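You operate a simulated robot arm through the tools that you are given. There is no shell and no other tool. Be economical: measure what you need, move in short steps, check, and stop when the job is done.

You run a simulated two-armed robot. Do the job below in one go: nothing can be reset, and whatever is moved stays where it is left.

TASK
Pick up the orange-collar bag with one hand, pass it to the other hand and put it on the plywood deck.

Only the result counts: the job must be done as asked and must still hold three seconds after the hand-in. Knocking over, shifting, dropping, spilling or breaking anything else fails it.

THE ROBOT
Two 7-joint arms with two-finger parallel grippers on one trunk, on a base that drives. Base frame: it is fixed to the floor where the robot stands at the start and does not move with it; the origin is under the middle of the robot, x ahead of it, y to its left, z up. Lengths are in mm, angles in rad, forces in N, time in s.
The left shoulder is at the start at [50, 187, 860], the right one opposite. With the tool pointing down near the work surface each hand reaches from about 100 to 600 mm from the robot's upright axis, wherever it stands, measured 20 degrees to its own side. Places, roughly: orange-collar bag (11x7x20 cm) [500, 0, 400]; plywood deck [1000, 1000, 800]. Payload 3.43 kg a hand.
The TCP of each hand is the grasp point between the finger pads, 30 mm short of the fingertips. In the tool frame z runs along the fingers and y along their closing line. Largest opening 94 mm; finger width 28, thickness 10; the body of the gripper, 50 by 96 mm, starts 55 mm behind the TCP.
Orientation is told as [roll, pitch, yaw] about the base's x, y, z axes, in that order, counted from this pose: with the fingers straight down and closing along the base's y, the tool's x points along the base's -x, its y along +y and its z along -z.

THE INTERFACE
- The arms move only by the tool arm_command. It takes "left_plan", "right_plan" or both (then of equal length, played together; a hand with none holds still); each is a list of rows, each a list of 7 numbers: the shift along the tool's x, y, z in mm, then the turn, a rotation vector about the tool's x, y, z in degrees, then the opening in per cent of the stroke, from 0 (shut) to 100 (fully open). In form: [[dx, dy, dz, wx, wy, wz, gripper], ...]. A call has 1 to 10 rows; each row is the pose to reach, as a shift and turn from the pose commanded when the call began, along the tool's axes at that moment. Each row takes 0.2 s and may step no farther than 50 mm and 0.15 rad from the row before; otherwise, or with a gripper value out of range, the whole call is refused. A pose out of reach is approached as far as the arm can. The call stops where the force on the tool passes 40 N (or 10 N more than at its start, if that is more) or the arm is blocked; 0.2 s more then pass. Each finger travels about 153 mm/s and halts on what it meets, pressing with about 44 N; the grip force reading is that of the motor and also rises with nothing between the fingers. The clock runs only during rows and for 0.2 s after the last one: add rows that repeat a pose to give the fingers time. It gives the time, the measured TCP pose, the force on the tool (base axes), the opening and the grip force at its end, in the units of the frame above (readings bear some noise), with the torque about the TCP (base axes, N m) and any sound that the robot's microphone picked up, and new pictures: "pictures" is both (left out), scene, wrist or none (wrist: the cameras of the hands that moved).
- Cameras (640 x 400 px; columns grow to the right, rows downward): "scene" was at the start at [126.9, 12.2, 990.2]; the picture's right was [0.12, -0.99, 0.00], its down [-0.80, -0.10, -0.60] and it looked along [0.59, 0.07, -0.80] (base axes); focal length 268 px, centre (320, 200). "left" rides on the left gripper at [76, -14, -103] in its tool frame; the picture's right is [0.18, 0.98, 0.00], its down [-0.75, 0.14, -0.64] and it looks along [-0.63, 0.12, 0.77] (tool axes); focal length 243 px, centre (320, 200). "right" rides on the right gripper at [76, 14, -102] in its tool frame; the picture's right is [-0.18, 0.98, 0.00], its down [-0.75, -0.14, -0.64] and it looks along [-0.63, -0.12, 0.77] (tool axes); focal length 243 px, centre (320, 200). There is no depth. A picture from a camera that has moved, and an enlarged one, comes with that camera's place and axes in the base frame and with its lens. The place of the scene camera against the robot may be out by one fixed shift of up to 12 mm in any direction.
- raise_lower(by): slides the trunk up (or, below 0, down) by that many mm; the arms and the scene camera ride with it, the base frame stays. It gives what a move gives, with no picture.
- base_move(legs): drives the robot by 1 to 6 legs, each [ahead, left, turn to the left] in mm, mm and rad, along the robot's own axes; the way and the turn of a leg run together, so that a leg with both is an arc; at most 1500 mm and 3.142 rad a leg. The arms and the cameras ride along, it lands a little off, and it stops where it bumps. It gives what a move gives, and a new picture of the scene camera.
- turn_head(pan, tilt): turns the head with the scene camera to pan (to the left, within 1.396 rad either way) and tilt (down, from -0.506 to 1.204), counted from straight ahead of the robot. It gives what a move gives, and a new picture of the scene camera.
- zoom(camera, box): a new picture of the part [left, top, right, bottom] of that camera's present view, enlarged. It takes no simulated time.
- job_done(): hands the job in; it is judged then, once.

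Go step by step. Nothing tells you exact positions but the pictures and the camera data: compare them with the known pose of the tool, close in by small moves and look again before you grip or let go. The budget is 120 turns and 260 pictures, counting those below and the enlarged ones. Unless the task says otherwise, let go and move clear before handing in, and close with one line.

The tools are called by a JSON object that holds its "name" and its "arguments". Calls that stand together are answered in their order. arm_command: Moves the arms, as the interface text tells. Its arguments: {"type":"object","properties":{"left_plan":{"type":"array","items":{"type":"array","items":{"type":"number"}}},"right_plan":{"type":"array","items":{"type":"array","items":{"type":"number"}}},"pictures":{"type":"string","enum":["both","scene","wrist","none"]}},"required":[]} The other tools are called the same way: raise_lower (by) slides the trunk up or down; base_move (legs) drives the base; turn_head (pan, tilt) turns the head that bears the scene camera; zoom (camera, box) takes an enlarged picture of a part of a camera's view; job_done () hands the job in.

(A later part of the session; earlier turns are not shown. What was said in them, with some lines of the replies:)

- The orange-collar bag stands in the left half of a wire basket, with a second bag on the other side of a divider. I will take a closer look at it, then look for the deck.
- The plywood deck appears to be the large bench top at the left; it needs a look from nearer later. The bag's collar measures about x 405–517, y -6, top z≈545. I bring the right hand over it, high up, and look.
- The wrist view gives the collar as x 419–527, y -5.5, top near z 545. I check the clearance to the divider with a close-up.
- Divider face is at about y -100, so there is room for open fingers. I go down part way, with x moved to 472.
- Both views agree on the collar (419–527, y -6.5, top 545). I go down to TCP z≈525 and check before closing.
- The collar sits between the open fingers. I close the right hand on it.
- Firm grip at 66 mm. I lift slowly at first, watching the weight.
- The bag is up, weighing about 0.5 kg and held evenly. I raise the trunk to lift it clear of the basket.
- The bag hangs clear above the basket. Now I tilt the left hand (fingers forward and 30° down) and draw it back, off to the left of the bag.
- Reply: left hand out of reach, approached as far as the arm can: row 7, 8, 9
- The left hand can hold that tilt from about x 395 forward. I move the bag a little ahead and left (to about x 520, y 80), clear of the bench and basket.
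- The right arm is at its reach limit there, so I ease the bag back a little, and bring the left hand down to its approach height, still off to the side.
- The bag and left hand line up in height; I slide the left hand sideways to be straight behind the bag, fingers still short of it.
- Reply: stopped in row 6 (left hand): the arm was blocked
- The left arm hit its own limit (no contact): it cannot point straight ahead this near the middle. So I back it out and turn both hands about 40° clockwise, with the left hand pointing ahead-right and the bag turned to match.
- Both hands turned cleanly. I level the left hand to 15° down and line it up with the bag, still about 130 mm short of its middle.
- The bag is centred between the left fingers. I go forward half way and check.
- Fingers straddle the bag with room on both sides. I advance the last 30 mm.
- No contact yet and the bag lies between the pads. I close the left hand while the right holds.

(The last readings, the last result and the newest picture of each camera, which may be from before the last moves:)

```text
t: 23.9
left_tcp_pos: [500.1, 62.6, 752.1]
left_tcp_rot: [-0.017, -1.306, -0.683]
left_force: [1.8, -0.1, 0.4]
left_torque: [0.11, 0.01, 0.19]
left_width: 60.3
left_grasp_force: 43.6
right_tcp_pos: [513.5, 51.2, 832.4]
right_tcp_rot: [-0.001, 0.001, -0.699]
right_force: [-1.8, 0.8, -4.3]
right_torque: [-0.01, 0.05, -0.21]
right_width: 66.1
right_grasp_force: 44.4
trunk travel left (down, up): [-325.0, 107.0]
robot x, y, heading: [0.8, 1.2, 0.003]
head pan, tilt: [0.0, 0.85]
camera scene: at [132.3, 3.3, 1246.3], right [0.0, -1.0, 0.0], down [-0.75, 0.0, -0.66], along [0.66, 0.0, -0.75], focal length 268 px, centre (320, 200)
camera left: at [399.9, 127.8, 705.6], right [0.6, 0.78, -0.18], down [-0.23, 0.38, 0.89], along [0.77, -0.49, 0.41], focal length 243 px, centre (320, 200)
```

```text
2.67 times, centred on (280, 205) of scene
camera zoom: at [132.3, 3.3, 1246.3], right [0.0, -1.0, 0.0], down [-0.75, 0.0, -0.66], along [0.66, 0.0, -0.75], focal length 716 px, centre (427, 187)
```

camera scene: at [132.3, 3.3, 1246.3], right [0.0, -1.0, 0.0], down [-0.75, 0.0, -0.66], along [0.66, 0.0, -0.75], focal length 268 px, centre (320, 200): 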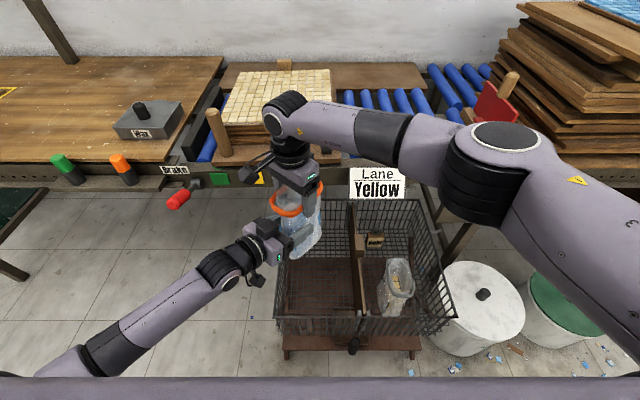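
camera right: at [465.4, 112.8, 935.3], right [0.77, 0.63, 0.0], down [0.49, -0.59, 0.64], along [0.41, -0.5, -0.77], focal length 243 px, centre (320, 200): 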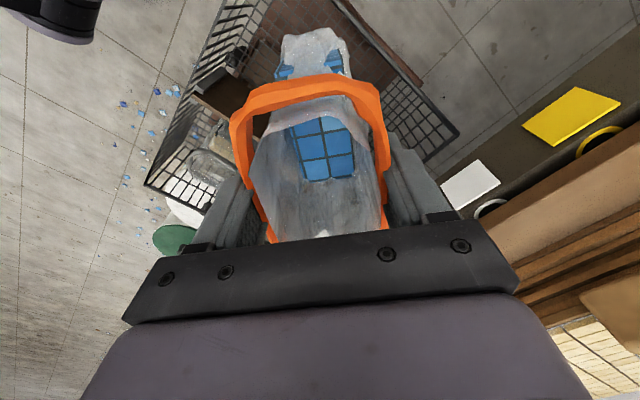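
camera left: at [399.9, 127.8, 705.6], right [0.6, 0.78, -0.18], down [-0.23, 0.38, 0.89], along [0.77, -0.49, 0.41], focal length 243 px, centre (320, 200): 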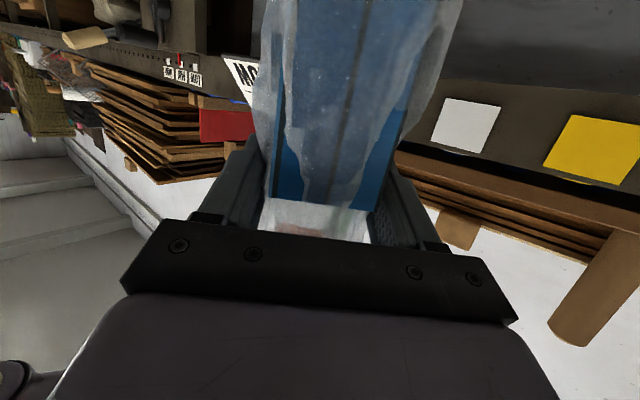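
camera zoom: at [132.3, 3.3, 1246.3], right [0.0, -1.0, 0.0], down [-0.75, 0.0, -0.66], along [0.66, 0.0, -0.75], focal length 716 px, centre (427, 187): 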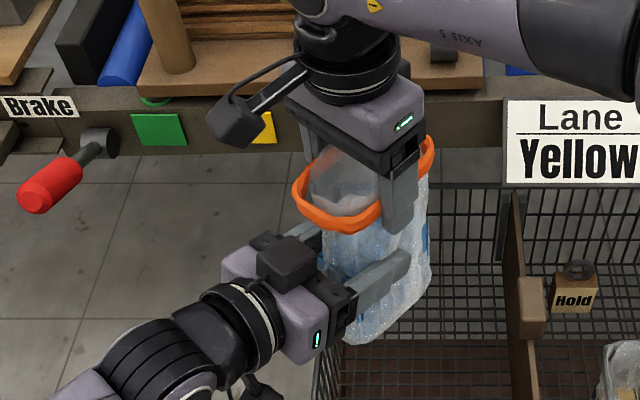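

The left hand holds at 60 mm. I open the right hand, check the load, then lift it straight up off the collar.

{"name": "arm_command", "arguments": {"right_plan": [[0, 0, 0, 0, 0, 0, 80], [0, 0, 0, 0, 0, 0, 100], [0, 0, 0, 0, 0, 0, 100], [0, 0, 0, 0, 0, 0, 100]]}}

{"name": "zoom", "arguments": {"camera": "scene", "box": [180, 130, 380, 280]}}

```text
t: 24.9
left_tcp_pos: [498.8, 62.3, 751.6]
left_tcp_rot: [-0.018, -1.308, -0.684]
left_force: [-0.2, 0.7, 0.3]
left_torque: [0.07, 0.09, 0.01]
left_width: 60.1
left_grasp_force: 44.2
right_tcp_pos: [513.4, 52.5, 832.6]
right_tcp_rot: [-0.001, -0.001, -0.698]
right_force: [0.0, -0.4, -0.2]
right_torque: [-0.01, 0.01, 0.04]
right_width: 94.1
right_grasp_force: 0.1
trunk travel left (down, up): [-325.0, 107.0]
robot x, y, heading: [-1.3, -4.0, -0.005]
head pan, tilt: [0.0, 0.85]
camera scene: at [132.3, 3.3, 1246.3], right [0.0, -1.0, 0.0], down [-0.75, 0.0, -0.66], along [0.66, 0.0, -0.75], focal length 268 px, centre (320, 200)
camera right: at [465.3, 112.8, 935.3], right [0.77, 0.63, 0.0], down [0.49, -0.59, 0.64], along [0.41, -0.5, -0.77], focal length 243 px, centre (320, 200)
```

scene: 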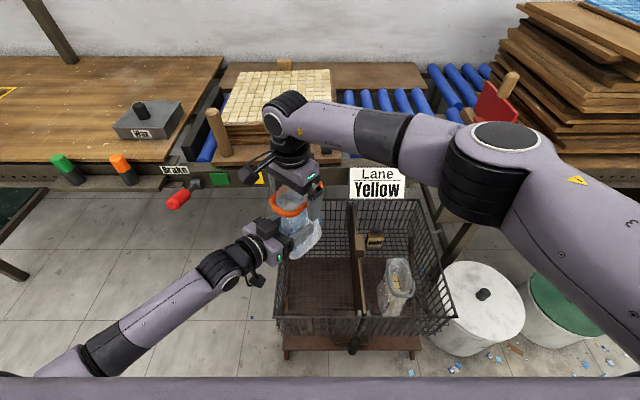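
right: 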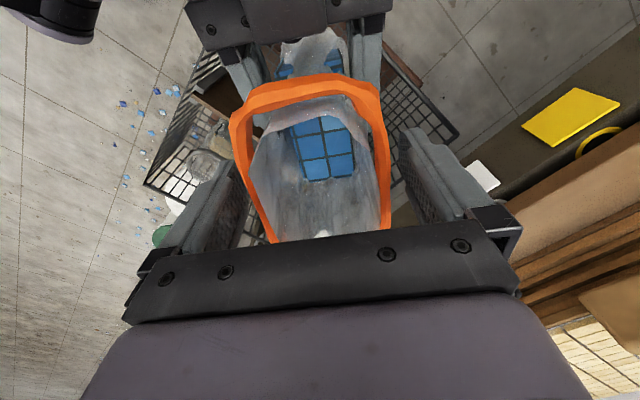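

```text
2.67 times, centred on (280, 205) of scene
camera zoom: at [132.3, 3.3, 1246.3], right [0.0, -1.0, 0.0], down [-0.75, 0.0, -0.66], along [0.66, 0.0, -0.75], focal length 716 px, centre (427, 187)
```

zoom: 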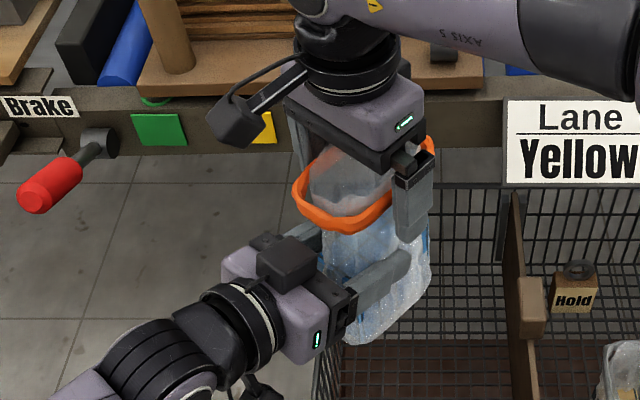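

The bag stays put in the left hand. I lift the right hand straight up.

{"name": "arm_command", "arguments": {"right_plan": [[0, 0, -15, 0, 0, 0, 100], [0, 0, -40, 0, 0, 0, 100], [0, 0, -80, 0, 0, 0, 100], [0, 0, -110, 0, 0, 0, 100], [0, 0, -110, 0, 0, 0, 100]]}}

```text
t: 26.1
left_tcp_pos: [501.4, 63.1, 753.6]
left_tcp_rot: [-0.018, -1.307, -0.685]
left_force: [0.5, -0.1, 0.4]
left_torque: [0.08, 0.07, 0.0]
left_width: 60.4
left_grasp_force: 43.9
right_tcp_pos: [511.8, 53.4, 942.2]
right_tcp_rot: [0.001, -0.001, -0.698]
right_force: [-0.5, 0.8, -0.1]
right_torque: [-0.01, -0.01, 0.01]
right_width: 94.0
right_grasp_force: 0.0
trunk travel left (down, up): [-325.0, 107.0]
robot x, y, heading: [-1.8, 3.3, -0.005]
head pan, tilt: [0.0, 0.85]
camera scene: at [132.3, 3.3, 1246.3], right [0.0, -1.0, 0.0], down [-0.75, 0.0, -0.66], along [0.66, 0.0, -0.75], focal length 268 px, centre (320, 200)
camera right: at [463.3, 114.6, 1045.4], right [0.77, 0.63, 0.0], down [0.49, -0.59, 0.64], along [0.41, -0.5, -0.77], focal length 243 px, centre (320, 200)
```

scene: 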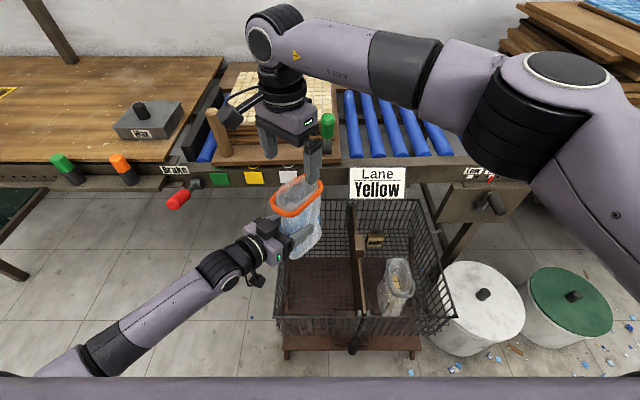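
right: 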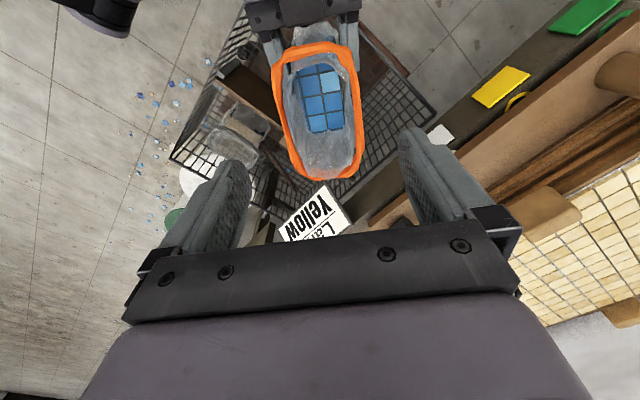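

The handover is done: the left hand alone holds the bag. I move the right hand away to its own side and untwist it.

{"name": "arm_command", "arguments": {"right_plan": [[15, -40, -10, 0, 0, -5, 100], [30, -85, -10, 0, 0, -12, 100], [50, -130, -10, 0, 0, -19, 100], [70, -175, -10, 0, 0, -26, 100], [90, -215, -10, 0, 0, -33, 100], [90, -215, -10, 0, 0, -40, 100], [90, -215, -10, 0, 0, -40, 100]], "pictures": "scene"}}

{"name": "raise_lower", "arguments": {"by": 105}}

{"name": "turn_head", "arguments": {"pan": 0.7, "tilt": 0.6}}

```text
t: 27.8
left_tcp_pos: [498.3, 61.9, 752.1]
left_tcp_rot: [-0.016, -1.307, -0.685]
left_force: [-0.3, -0.2, 0.3]
left_torque: [0.05, 0.08, 0.04]
left_width: 60.2
left_grasp_force: 43.9
right_tcp_pos: [306.1, -55.7, 951.8]
right_tcp_rot: [-0.001, 0.0, 0.002]
right_force: [-0.1, 0.1, 0.1]
right_torque: [0.0, 0.0, 0.01]
right_width: 94.0
right_grasp_force: 0.1
trunk travel left (down, up): [-325.0, 107.0]
robot x, y, heading: [-0.2, -3.0, -0.001]
head pan, tilt: [0.0, 0.85]
camera scene: at [132.3, 3.3, 1246.3], right [0.0, -1.0, 0.0], down [-0.75, 0.0, -0.66], along [0.66, 0.0, -0.75], focal length 268 px, centre (320, 200)
```

scene: 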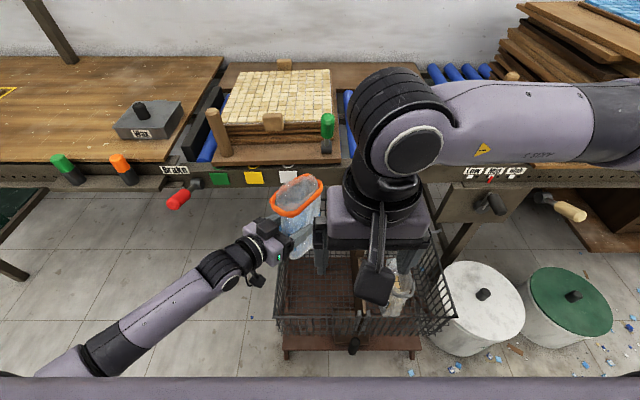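

```text
t: 29.1
left_tcp_pos: [499.7, 62.3, 856.9]
left_tcp_rot: [-0.016, -1.307, -0.683]
left_force: [0.2, 0.0, -3.5]
left_torque: [0.04, 0.08, 0.02]
left_width: 59.9
left_grasp_force: 44.0
right_tcp_pos: [306.1, -54.4, 1055.1]
right_tcp_rot: [-0.001, 0.0, -0.001]
right_force: [0.5, 0.1, 0.0]
right_torque: [0.01, -0.03, 0.02]
right_width: 94.0
right_grasp_force: 0.0
trunk travel left (down, up): [-430.0, 2.0]
robot x, y, heading: [-3.0, 1.7, 0.001]
head pan, tilt: [0.0, 0.85]
```

```text
t: 30.2
left_tcp_pos: [500.6, 63.1, 857.1]
left_tcp_rot: [-0.016, -1.307, -0.683]
left_force: [1.0, 0.2, -3.9]
left_torque: [0.09, 0.09, -0.01]
left_width: 60.5
left_grasp_force: 43.9
right_tcp_pos: [306.4, -54.9, 1056.0]
right_tcp_rot: [0.0, -0.001, 0.0]
right_force: [-0.2, 0.8, 0.2]
right_torque: [0.0, -0.01, 0.02]
right_width: 94.2
right_grasp_force: 0.0
trunk travel left (down, up): [-430.0, 2.0]
robot x, y, heading: [1.0, 4.5, -0.0]
head pan, tilt: [0.7, 0.6]
camera scene: at [121.8, 60.2, 1372.2], right [0.64, -0.77, 0.0], down [-0.43, -0.36, -0.82], along [0.63, 0.53, -0.57], focal length 268 px, centre (320, 200)
```

scene: 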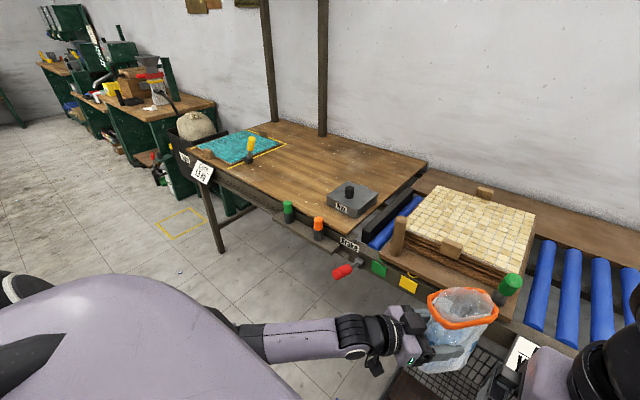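

Left hand now clearly carries the weight. I look more closely at the deck.

{"name": "zoom", "arguments": {"camera": "scene", "box": [160, 100, 440, 290]}}

```text
2.11 times, centred on (300, 195) of scene
camera zoom: at [121.8, 60.2, 1372.2], right [0.64, -0.77, 0.0], down [-0.43, -0.36, -0.82], along [0.63, 0.53, -0.57], focal length 565 px, centre (362, 210)
```

zoom: 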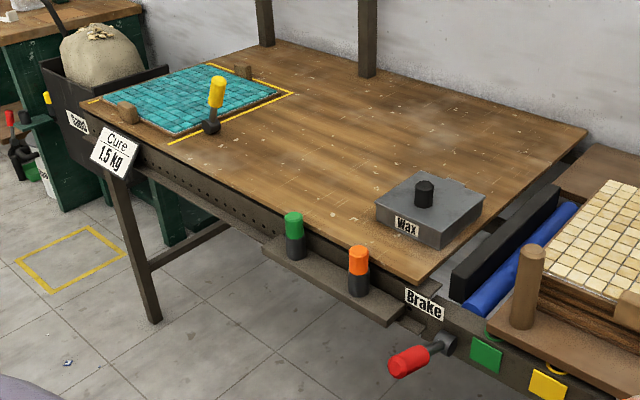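

Deck top is at z≈763, front edge x≈710, y 435–1510; a free stretch lies around (820, 830) between the wax box and the yellow-handled lever. I lift the left hand by 95 mm, keeping the bag level.

{"name": "arm_command", "arguments": {"left_plan": [[-18, 0, -5, 0, 0, 0, 0], [-37, 0, -10, 0, 0, 0, 0], [-55, 0, -15, 0, 0, 0, 0], [-74, 0, -20, 0, 0, 0, 0], [-92, 0, -25, 0, 0, 0, 0], [-92, 0, -25, 0, 0, 0, 0]]}}

```text
t: 31.6
left_tcp_pos: [499.3, 64.1, 952.3]
left_tcp_rot: [-0.016, -1.308, -0.685]
left_force: [-1.2, -0.2, -4.0]
left_torque: [0.07, 0.07, -0.01]
left_width: 60.4
left_grasp_force: 44.3
right_tcp_pos: [305.7, -54.1, 1057.3]
right_tcp_rot: [-0.001, 0.0, 0.001]
right_force: [0.2, 0.0, 0.5]
right_torque: [-0.01, 0.0, -0.04]
right_width: 94.4
right_grasp_force: 0.1
trunk travel left (down, up): [-430.0, 2.0]
robot x, y, heading: [0.9, -1.4, -0.003]
head pan, tilt: [0.7, 0.6]
camera scene: at [121.8, 60.2, 1372.2], right [0.64, -0.76, 0.0], down [-0.43, -0.36, -0.82], along [0.63, 0.53, -0.57], focal length 268 px, centre (320, 200)
camera left: at [399.5, 129.0, 905.7], right [0.6, 0.78, -0.18], down [-0.23, 0.38, 0.89], along [0.77, -0.49, 0.41], focal length 243 px, centre (320, 200)
```

scene: 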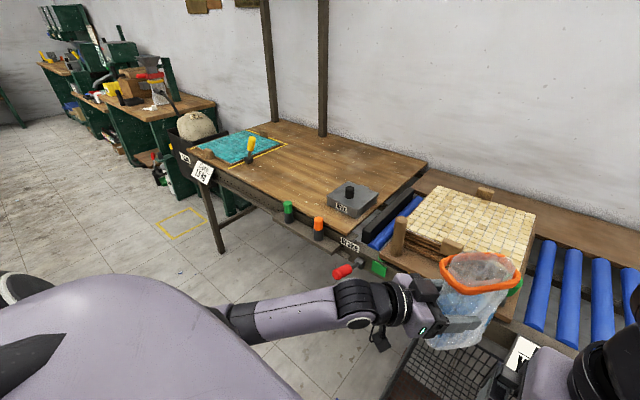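
left: 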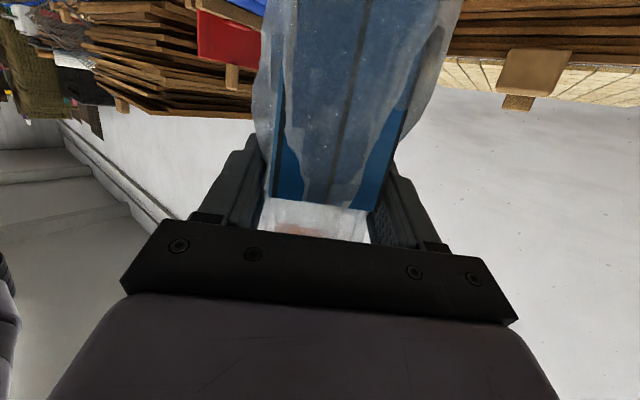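

Bag bottom is now about z 850. I move the right hand out to its side, then drive back 100 and left 780.

{"name": "arm_command", "arguments": {"right_plan": [[0, -40, 0, 0, 0, 0, 100], [0, -80, 0, 0, 0, 0, 100], [0, -120, 0, 0, 0, 0, 100], [0, -150, 0, 0, 0, 0, 100], [0, -150, 0, 0, 0, 0, 100]], "pictures": "none"}}

{"name": "base_move", "arguments": {"legs": [[-100, 0, 0], [0, 780, 0]]}}

{"name": "turn_head", "arguments": {"pan": 0.0, "tilt": 0.6}}

```text
t: 32.8
left_tcp_pos: [498.9, 63.5, 954.2]
left_tcp_rot: [-0.02, -1.308, -0.681]
left_force: [-1.2, -0.6, -3.9]
left_torque: [0.05, 0.07, -0.01]
left_width: 59.8
left_grasp_force: 44.5
right_tcp_pos: [304.4, -205.0, 1059.5]
right_tcp_rot: [0.001, 0.0, 0.0]
right_force: [0.4, 0.4, -0.5]
right_torque: [-0.04, 0.01, 0.02]
right_width: 94.1
right_grasp_force: 0.1
trunk travel left (down, up): [-430.0, 2.0]
robot x, y, heading: [-1.0, 1.3, 0.002]
head pan, tilt: [0.7, 0.6]
```

```text
t: 37.9
left_tcp_pos: [402.6, 872.0, 953.0]
left_tcp_rot: [-0.017, -1.309, -0.683]
left_force: [-0.4, -0.1, -5.0]
left_torque: [0.07, 0.08, -0.01]
left_width: 60.1
left_grasp_force: 44.1
right_tcp_pos: [207.8, 604.3, 1059.0]
right_tcp_rot: [0.0, 0.0, 0.0]
right_force: [0.7, -0.3, 0.2]
right_torque: [0.03, -0.02, -0.01]
right_width: 94.0
right_grasp_force: 0.0
trunk travel left (down, up): [-430.0, 2.0]
robot x, y, heading: [-97.1, 806.9, -0.004]
head pan, tilt: [0.7, 0.6]
camera scene: at [24.7, 869.3, 1372.2], right [0.64, -0.77, 0.0], down [-0.43, -0.36, -0.82], along [0.63, 0.53, -0.57], focal length 268 px, centre (320, 200)
```

scene: 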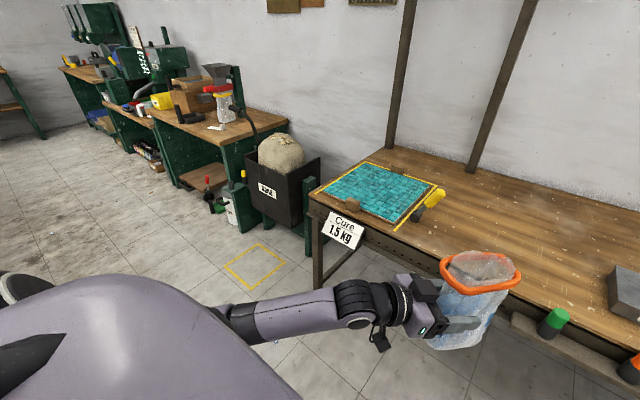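

```text
t: 38.9
left_tcp_pos: [402.9, 871.5, 953.1]
left_tcp_rot: [-0.019, -1.307, -0.686]
left_force: [0.7, 0.6, -5.1]
left_torque: [0.06, 0.11, 0.01]
left_width: 60.3
left_grasp_force: 43.9
right_tcp_pos: [207.8, 603.7, 1059.2]
right_tcp_rot: [0.001, 0.0, -0.002]
right_force: [-1.0, 0.5, 0.2]
right_torque: [0.03, 0.04, -0.01]
right_width: 94.0
right_grasp_force: 0.1
trunk travel left (down, up): [-430.0, 2.0]
robot x, y, heading: [-96.7, 804.5, 0.001]
head pan, tilt: [0.0, 0.6]
camera scene: at [45.4, 812.1, 1372.2], right [0.0, -1.0, 0.0], down [-0.57, 0.0, -0.82], along [0.82, 0.0, -0.57], focal length 268 px, centre (320, 200)
```

scene: 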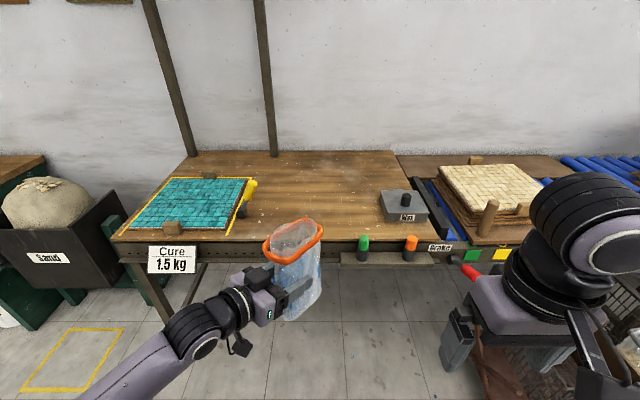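

The bag is facing a clear part of the deck. I drive ahead 340 mm, with the bag bottom about 85 mm above deck level.

{"name": "base_move", "arguments": {"legs": [[200, -15, 0], [140, 0, 0]]}}

```text
t: 41.4
left_tcp_pos: [740.0, 856.4, 951.6]
left_tcp_rot: [-0.02, -1.306, -0.683]
left_force: [0.6, 0.2, -5.1]
left_torque: [0.05, 0.08, 0.0]
left_width: 60.1
left_grasp_force: 44.3
right_tcp_pos: [544.8, 588.2, 1059.7]
right_tcp_rot: [-0.001, 0.002, -0.002]
right_force: [0.8, -0.4, 0.4]
right_torque: [-0.01, 0.03, -0.02]
right_width: 93.8
right_grasp_force: 0.0
trunk travel left (down, up): [-430.0, 2.0]
robot x, y, heading: [244.0, 793.4, -0.003]
head pan, tilt: [0.0, 0.6]
camera scene: at [383.4, 797.0, 1372.0], right [0.0, -1.0, 0.0], down [-0.57, 0.0, -0.82], along [0.82, 0.0, -0.57], focal length 268 px, centre (320, 200)
```

scene: 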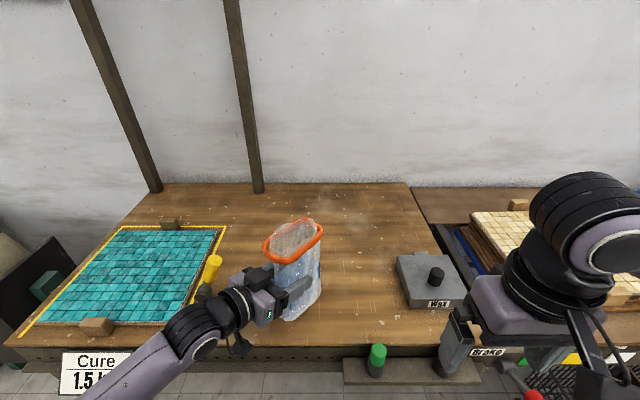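

I'm over the deck. I shift a bit right, away from the yellow lever, and further in, then look down.

{"name": "base_move", "arguments": {"legs": [[60, -40, 0]]}}

{"name": "turn_head", "arguments": {"pan": 0.1, "tilt": 0.9}}

{"name": "zoom", "arguments": {"camera": "scene", "box": [160, 50, 440, 250]}}

```text
t: 42.5
left_tcp_pos: [799.2, 815.8, 952.0]
left_tcp_rot: [-0.019, -1.304, -0.685]
left_force: [-0.1, 0.2, -5.1]
left_torque: [0.08, 0.07, -0.02]
left_width: 60.4
left_grasp_force: 44.0
right_tcp_pos: [605.1, 548.4, 1058.8]
right_tcp_rot: [0.0, 0.002, -0.002]
right_force: [-0.8, -0.2, 0.1]
right_torque: [-0.02, 0.02, -0.02]
right_width: 94.1
right_grasp_force: 0.1
trunk travel left (down, up): [-430.0, 2.0]
robot x, y, heading: [299.7, 754.2, -0.009]
head pan, tilt: [0.0, 0.6]
camera scene: at [442.9, 756.3, 1372.1], right [0.0, -1.0, 0.0], down [-0.57, 0.0, -0.82], along [0.82, 0.0, -0.57], focal length 268 px, centre (320, 200)
```

scene: 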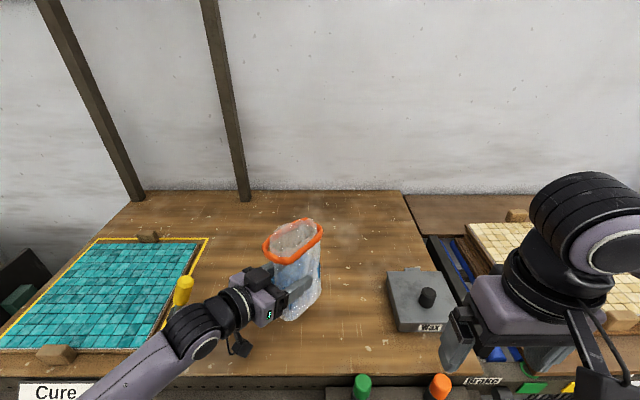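

```text
t: 43.3
left_tcp_pos: [799.2, 816.4, 951.4]
left_tcp_rot: [-0.018, -1.305, -0.687]
left_force: [0.0, 0.2, -4.0]
left_torque: [0.09, 0.06, 0.0]
left_width: 60.2
left_grasp_force: 43.9
right_tcp_pos: [603.8, 549.9, 1057.8]
right_tcp_rot: [0.0, -0.001, -0.001]
right_force: [-0.6, 0.5, 0.6]
right_torque: [0.0, 0.0, -0.02]
right_width: 94.1
right_grasp_force: 0.2
trunk travel left (down, up): [-430.0, 2.0]
robot x, y, heading: [300.9, 753.8, -0.002]
head pan, tilt: [0.099, 0.901]
camera scene: at [429.0, 764.3, 1347.4], right [0.1, -1.0, 0.0], down [-0.78, -0.08, -0.62], along [0.62, 0.06, -0.78], focal length 268 px, centre (320, 200)
```

scene: 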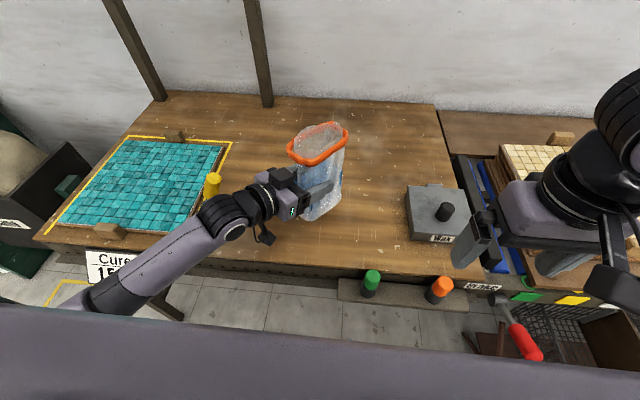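

```text
2.00 times, centred on (300, 150) of scene
camera zoom: at [429.0, 764.3, 1347.4], right [0.1, -1.0, 0.0], down [-0.78, -0.08, -0.62], along [0.62, 0.06, -0.78], focal length 537 px, centre (360, 300)
```

zoom: 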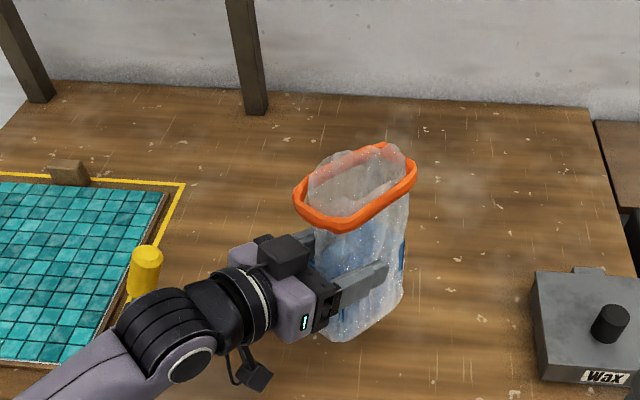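

Clear all round: lever and wax box are well away. I lower the bag straight down by 60 mm and check.

{"name": "arm_command", "arguments": {"left_plan": [[14.5, 0, 3.9, 0, 0, 0, 0], [29, 0, 7.8, 0, 0, 0, 0], [43.5, 0, 11.6, 0, 0, 0, 0], [58, 0, 15.5, 0, 0, 0, 0], [58, 0, 15.5, 0, 0, 0, 0]]}}

{"name": "zoom", "arguments": {"camera": "scene", "box": [160, 70, 440, 270]}}

```text
t: 44.5
left_tcp_pos: [799.0, 815.6, 892.2]
left_tcp_rot: [-0.019, -1.304, -0.686]
left_force: [-0.9, -0.8, -4.7]
left_torque: [0.03, 0.06, 0.03]
left_width: 59.9
left_grasp_force: 44.2
right_tcp_pos: [604.0, 548.8, 1058.3]
right_tcp_rot: [-0.001, 0.001, -0.002]
right_force: [-0.3, -0.2, -0.5]
right_torque: [-0.01, 0.01, -0.04]
right_width: 94.0
right_grasp_force: 0.0
trunk travel left (down, up): [-430.0, 2.0]
robot x, y, heading: [299.4, 752.8, 0.001]
head pan, tilt: [0.099, 0.901]
camera scene: at [428.9, 764.3, 1347.4], right [0.1, -1.0, 0.0], down [-0.78, -0.08, -0.62], along [0.62, 0.06, -0.78], focal length 268 px, centre (320, 200)
camera left: at [699.3, 882.0, 845.0], right [0.6, 0.78, -0.18], down [-0.23, 0.38, 0.89], along [0.77, -0.49, 0.41], focal length 243 px, centre (320, 200)
```

scene: 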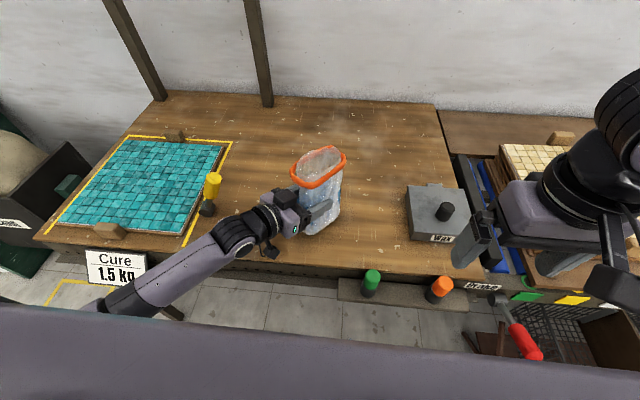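
left: 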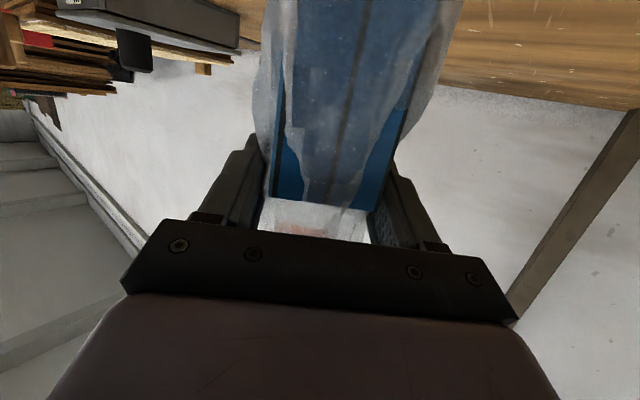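

```text
2.00 times, centred on (300, 170) of scene
camera zoom: at [428.9, 764.3, 1347.4], right [0.1, -1.0, 0.0], down [-0.78, -0.08, -0.62], along [0.62, 0.06, -0.78], focal length 537 px, centre (360, 260)
```

zoom: 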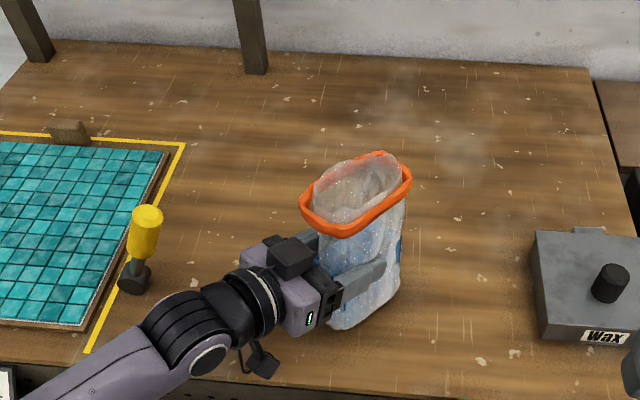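

Bag is level and still some way above the deck. I lower in small steps, watching the force.

{"name": "arm_command", "arguments": {"left_plan": [[4.8, 0, 1.3, 0, 0, 0, 0], [9.7, 0, 2.6, 0, 0, 0, 0], [14.5, 0, 3.9, 0, 0, 0, 0], [14.5, 0, 3.9, 0, 0, 0, 0]], "pictures": "none"}}

{"name": "zoom", "arguments": {"camera": "scene", "box": [230, 120, 390, 260]}}

```text
t: 45.5
left_tcp_pos: [799.8, 816.2, 881.5]
left_tcp_rot: [-0.004, -1.317, -0.7]
left_force: [-2.6, 3.2, 17.0]
left_torque: [0.98, 0.6, -0.03]
left_width: 60.2
left_grasp_force: 43.9
right_tcp_pos: [602.2, 548.9, 1059.1]
right_tcp_rot: [0.0, 0.0, -0.001]
right_force: [-0.1, 1.0, -0.1]
right_torque: [-0.01, 0.01, 0.01]
right_width: 93.9
right_grasp_force: 0.0
trunk travel left (down, up): [-430.0, 2.0]
robot x, y, heading: [300.1, 753.2, -0.004]
head pan, tilt: [0.099, 0.901]
```

```text
2.86 times, centred on (310, 190) of scene
camera zoom: at [426.8, 764.2, 1348.0], right [0.1, -1.0, 0.0], down [-0.78, -0.08, -0.62], along [0.62, 0.06, -0.78], focal length 767 px, centre (349, 229)
```

zoom: 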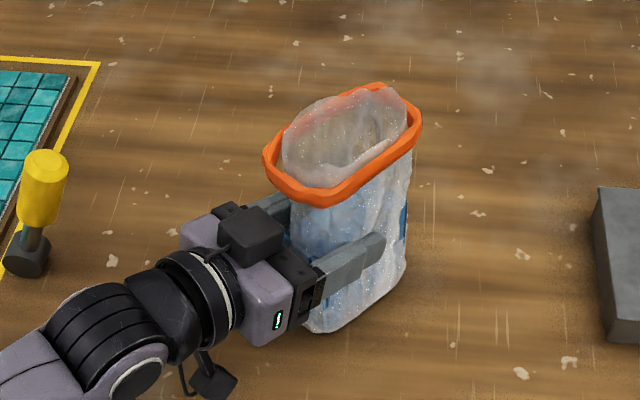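

The bag's bottom has touched the deck (about 20 N). I ease up a few mm to take off the pressure and look at how it stands.

{"name": "arm_command", "arguments": {"left_plan": [[-2, 0, -0.5, 0, 0, 0, 0], [-3.9, 0, -1, 0, 0, 0, 0], [-3.9, 0, -1, 0, 0, 0, 0]], "pictures": "wrist"}}

{"name": "zoom", "arguments": {"camera": "left", "box": [200, 0, 480, 180]}}

{"name": "zoom", "arguments": {"camera": "scene", "box": [270, 130, 370, 240]}}

```text
t: 46.3
left_tcp_pos: [799.3, 815.7, 882.6]
left_tcp_rot: [-0.013, -1.31, -0.69]
left_force: [5.0, -0.6, 8.4]
left_torque: [-0.26, -1.32, 0.17]
left_width: 60.5
left_grasp_force: 44.0
right_tcp_pos: [603.7, 548.4, 1058.6]
right_tcp_rot: [0.001, 0.0, -0.002]
right_force: [0.1, 0.1, 0.1]
right_torque: [-0.01, -0.05, 0.0]
right_width: 94.0
right_grasp_force: 0.0
trunk travel left (down, up): [-430.0, 2.0]
robot x, y, heading: [299.8, 751.0, 0.003]
head pan, tilt: [0.099, 0.901]
camera left: at [699.3, 881.5, 835.0], right [0.6, 0.78, -0.18], down [-0.23, 0.38, 0.89], along [0.77, -0.49, 0.41], focal length 243 px, centre (320, 200)
```

left: 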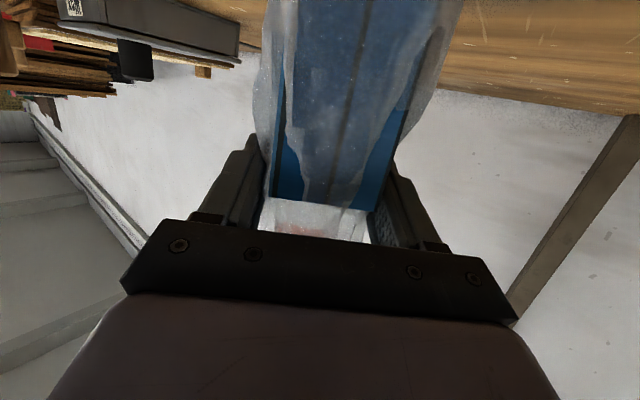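

```text
2.22 times, centred on (340, 90) of left
camera zoom: at [699.3, 881.5, 835.0], right [0.6, 0.78, -0.18], down [-0.23, 0.38, 0.89], along [0.77, -0.49, 0.41], focal length 539 px, centre (276, 444)
```

zoom: 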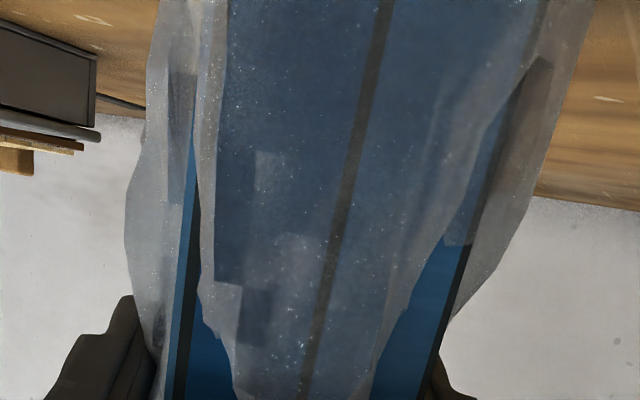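

```text
3.64 times, centred on (320, 185) of scene
camera zoom: at [428.1, 764.3, 1347.5], right [0.1, -1.0, 0.0], down [-0.78, -0.08, -0.62], along [0.62, 0.06, -0.78], focal length 976 px, centre (320, 254)
```

zoom: 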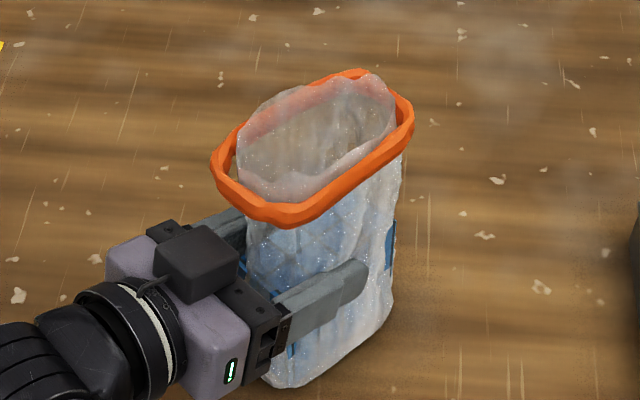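

It now stands flat (load on both edges). I ease another 1.5 mm and open slowly.

{"name": "arm_command", "arguments": {"left_plan": [[-1.5, 0, -0.4, 0, 0, 0, 0], [-1.5, 0, -0.4, 0, 0, 0, 0]], "pictures": "none"}}

{"name": "arm_command", "arguments": {"left_plan": [[0, 0, 0, 0, 0, 0, 66], [0, 0, 0, 0, 0, 0, 72], [0, 0, 0, 0, 0, 0, 80], [0, 0, 0, 0, 0, 0, 90], [0, 0, 0, 0, 0, 0, 100], [0, 0, 0, 0, 0, 0, 100]]}}

{"name": "zoom", "arguments": {"camera": "scene", "box": [230, 120, 390, 260]}}

```text
t: 46.9
left_tcp_pos: [797.7, 816.7, 881.0]
left_tcp_rot: [-0.021, -1.303, -0.682]
left_force: [2.3, -1.7, 3.8]
left_torque: [-0.29, -0.82, -0.04]
left_width: 60.0
left_grasp_force: 43.9
right_tcp_pos: [602.8, 548.6, 1059.2]
right_tcp_rot: [0.0, 0.0, -0.002]
right_force: [1.1, -0.3, 0.3]
right_torque: [0.0, 0.01, 0.0]
right_width: 94.0
right_grasp_force: 0.0
trunk travel left (down, up): [-430.0, 2.0]
robot x, y, heading: [300.2, 754.4, -0.002]
head pan, tilt: [0.099, 0.901]
```

```text
t: 48.3
left_tcp_pos: [799.4, 816.7, 883.0]
left_tcp_rot: [-0.017, -1.308, -0.688]
left_force: [0.1, 0.6, -0.3]
left_torque: [0.0, -0.02, 0.05]
left_width: 94.0
left_grasp_force: 0.1
right_tcp_pos: [603.9, 548.1, 1058.5]
right_tcp_rot: [0.0, 0.001, -0.002]
right_force: [0.3, 0.5, -0.1]
right_torque: [0.02, -0.03, 0.0]
right_width: 94.1
right_grasp_force: 0.0
trunk travel left (down, up): [-430.0, 2.0]
robot x, y, heading: [300.6, 752.7, -0.003]
head pan, tilt: [0.099, 0.901]
camera scene: at [428.5, 764.3, 1347.5], right [0.1, -1.0, 0.0], down [-0.78, -0.08, -0.62], along [0.62, 0.06, -0.78], focal length 268 px, centre (320, 200)
camera left: at [699.0, 881.9, 836.3], right [0.6, 0.78, -0.18], down [-0.23, 0.38, 0.89], along [0.77, -0.49, 0.41], focal length 243 px, centre (320, 200)
```

scene: 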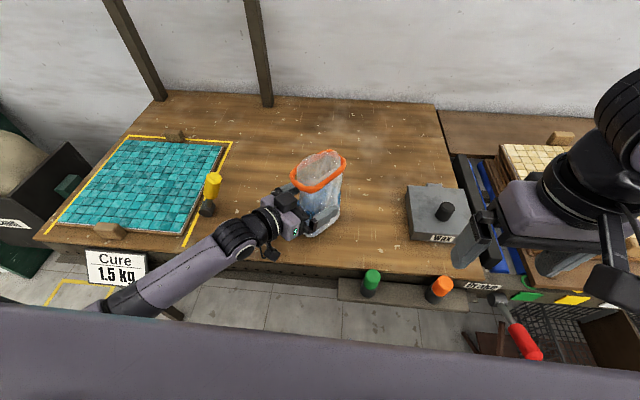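
left: 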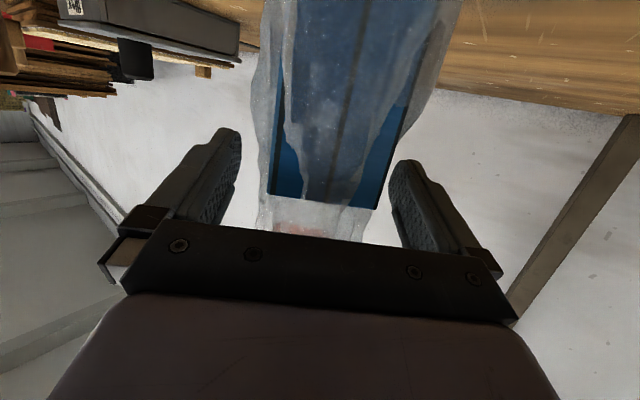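

```text
2.86 times, centred on (310, 190) of scene
camera zoom: at [428.5, 764.3, 1347.5], right [0.1, -1.0, 0.0], down [-0.78, -0.08, -0.62], along [0.62, 0.06, -0.78], focal length 767 px, centre (349, 229)
```

zoom: 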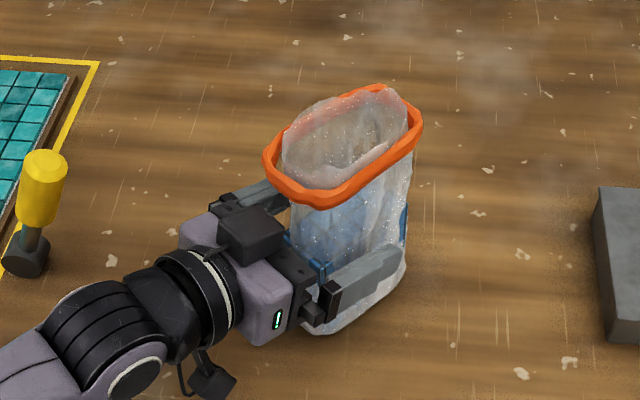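

The bag stands by itself. I draw the left hand straight back along its fingers.

{"name": "arm_command", "arguments": {"left_plan": [[0, 0, -10, 0, 0, 0, 100], [0, 0, -30, 0, 0, 0, 100], [0, 0, -60, 0, 0, 0, 100], [0, 0, -90, 0, 0, 0, 100], [0, 0, -112, 0, 0, 0, 100], [0, 0, -112, 0, 0, 0, 100]]}}

{"name": "base_move", "arguments": {"legs": [[-250, 0, 0]]}}

{"name": "turn_head", "arguments": {"pan": 0.0, "tilt": 0.6}}

{"name": "zoom", "arguments": {"camera": "scene", "box": [180, 120, 480, 320]}}

```text
t: 49.7
left_tcp_pos: [714.8, 885.1, 911.5]
left_tcp_rot: [-0.015, -1.306, -0.688]
left_force: [-0.3, -0.2, 0.0]
left_torque: [0.01, 0.04, -0.01]
left_width: 94.0
left_grasp_force: 0.0
right_tcp_pos: [603.7, 547.7, 1059.8]
right_tcp_rot: [0.0, 0.001, 0.001]
right_force: [0.3, 0.0, -0.2]
right_torque: [0.04, 0.0, 0.01]
right_width: 93.9
right_grasp_force: 0.0
trunk travel left (down, up): [-430.0, 2.0]
robot x, y, heading: [296.5, 758.7, -0.007]
head pan, tilt: [0.099, 0.901]
camera scene: at [428.6, 764.2, 1347.4], right [0.1, -1.0, 0.0], down [-0.78, -0.08, -0.62], along [0.62, 0.06, -0.78], focal length 268 px, centre (320, 200)
camera left: at [614.7, 950.5, 866.2], right [0.6, 0.78, -0.18], down [-0.23, 0.38, 0.89], along [0.77, -0.49, 0.41], focal length 243 px, centre (320, 200)
```

scene: 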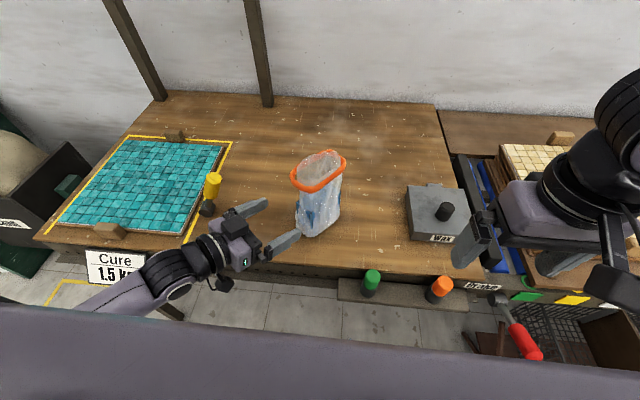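
left: 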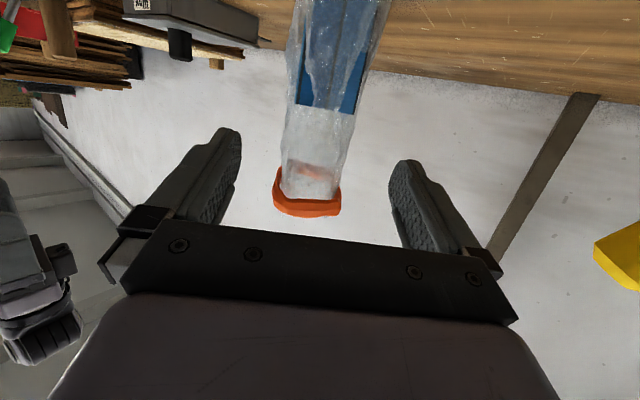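

```text
t: 51.5
left_tcp_pos: [465.1, 885.3, 912.2]
left_tcp_rot: [-0.017, -1.306, -0.688]
left_force: [-0.3, -0.5, 0.2]
left_torque: [-0.04, -0.02, -0.02]
left_width: 94.0
left_grasp_force: 0.0
right_tcp_pos: [353.5, 549.6, 1058.6]
right_tcp_rot: [-0.002, 0.0, -0.002]
right_force: [-0.8, -0.8, -0.2]
right_torque: [0.02, -0.01, -0.03]
right_width: 94.1
right_grasp_force: 0.0
trunk travel left (down, up): [-430.0, 2.0]
robot x, y, heading: [48.8, 756.6, -0.007]
head pan, tilt: [0.099, 0.901]
camera scene: at [178.7, 764.8, 1347.5], right [0.1, -1.0, 0.0], down [-0.78, -0.08, -0.62], along [0.62, 0.06, -0.78], focal length 268 px, centre (320, 200)
```

scene: 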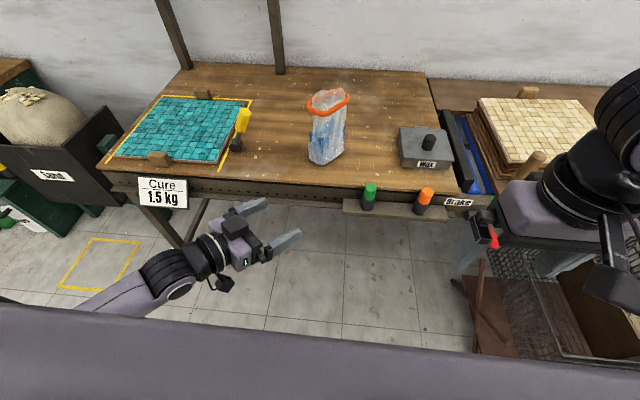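

```text
t: 52.3
left_tcp_pos: [464.8, 884.7, 912.9]
left_tcp_rot: [-0.017, -1.306, -0.69]
left_force: [0.2, 0.1, 0.9]
left_torque: [-0.01, 0.03, 0.02]
left_width: 93.9
left_grasp_force: 0.0
right_tcp_pos: [354.2, 548.6, 1059.7]
right_tcp_rot: [-0.001, -0.001, -0.002]
right_force: [-0.4, 0.3, -0.1]
right_torque: [-0.02, 0.0, -0.04]
right_width: 94.3
right_grasp_force: 0.1
trunk travel left (down, up): [-430.0, 2.0]
robot x, y, heading: [50.6, 755.7, 0.002]
head pan, tilt: [0.0, 0.6]
camera scene: at [192.5, 757.3, 1372.2], right [0.0, -1.0, 0.0], down [-0.57, 0.0, -0.82], along [0.82, 0.0, -0.57], focal length 268 px, centre (320, 200)
```

scene: 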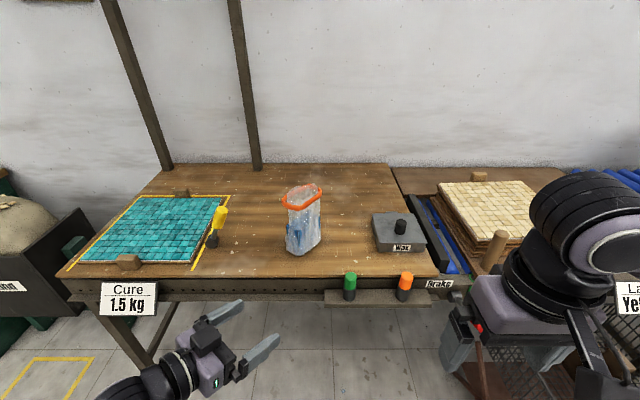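

```text
2.00 times, centred on (330, 220) of scene
camera zoom: at [192.5, 757.3, 1372.2], right [0.0, -1.0, 0.0], down [-0.57, 0.0, -0.82], along [0.82, 0.0, -0.57], focal length 537 px, centre (300, 160)
```

zoom: 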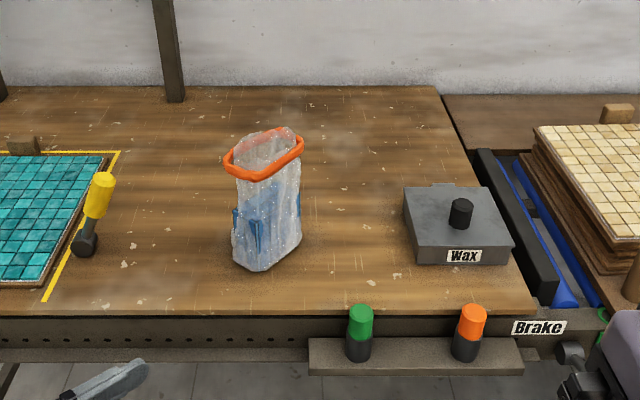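

The bag stands upright on the deck, both hands are clear, and nothing else has moved. I hand in.

{"name": "job_done", "arguments": {}}

```text
The job is handed in.
```

I picked up the orange-collar bag with the right hand, passed it to the left hand in mid-air, and set it upright on the plywood deck. Both hands are clear of it, and nothing else was seen to move.
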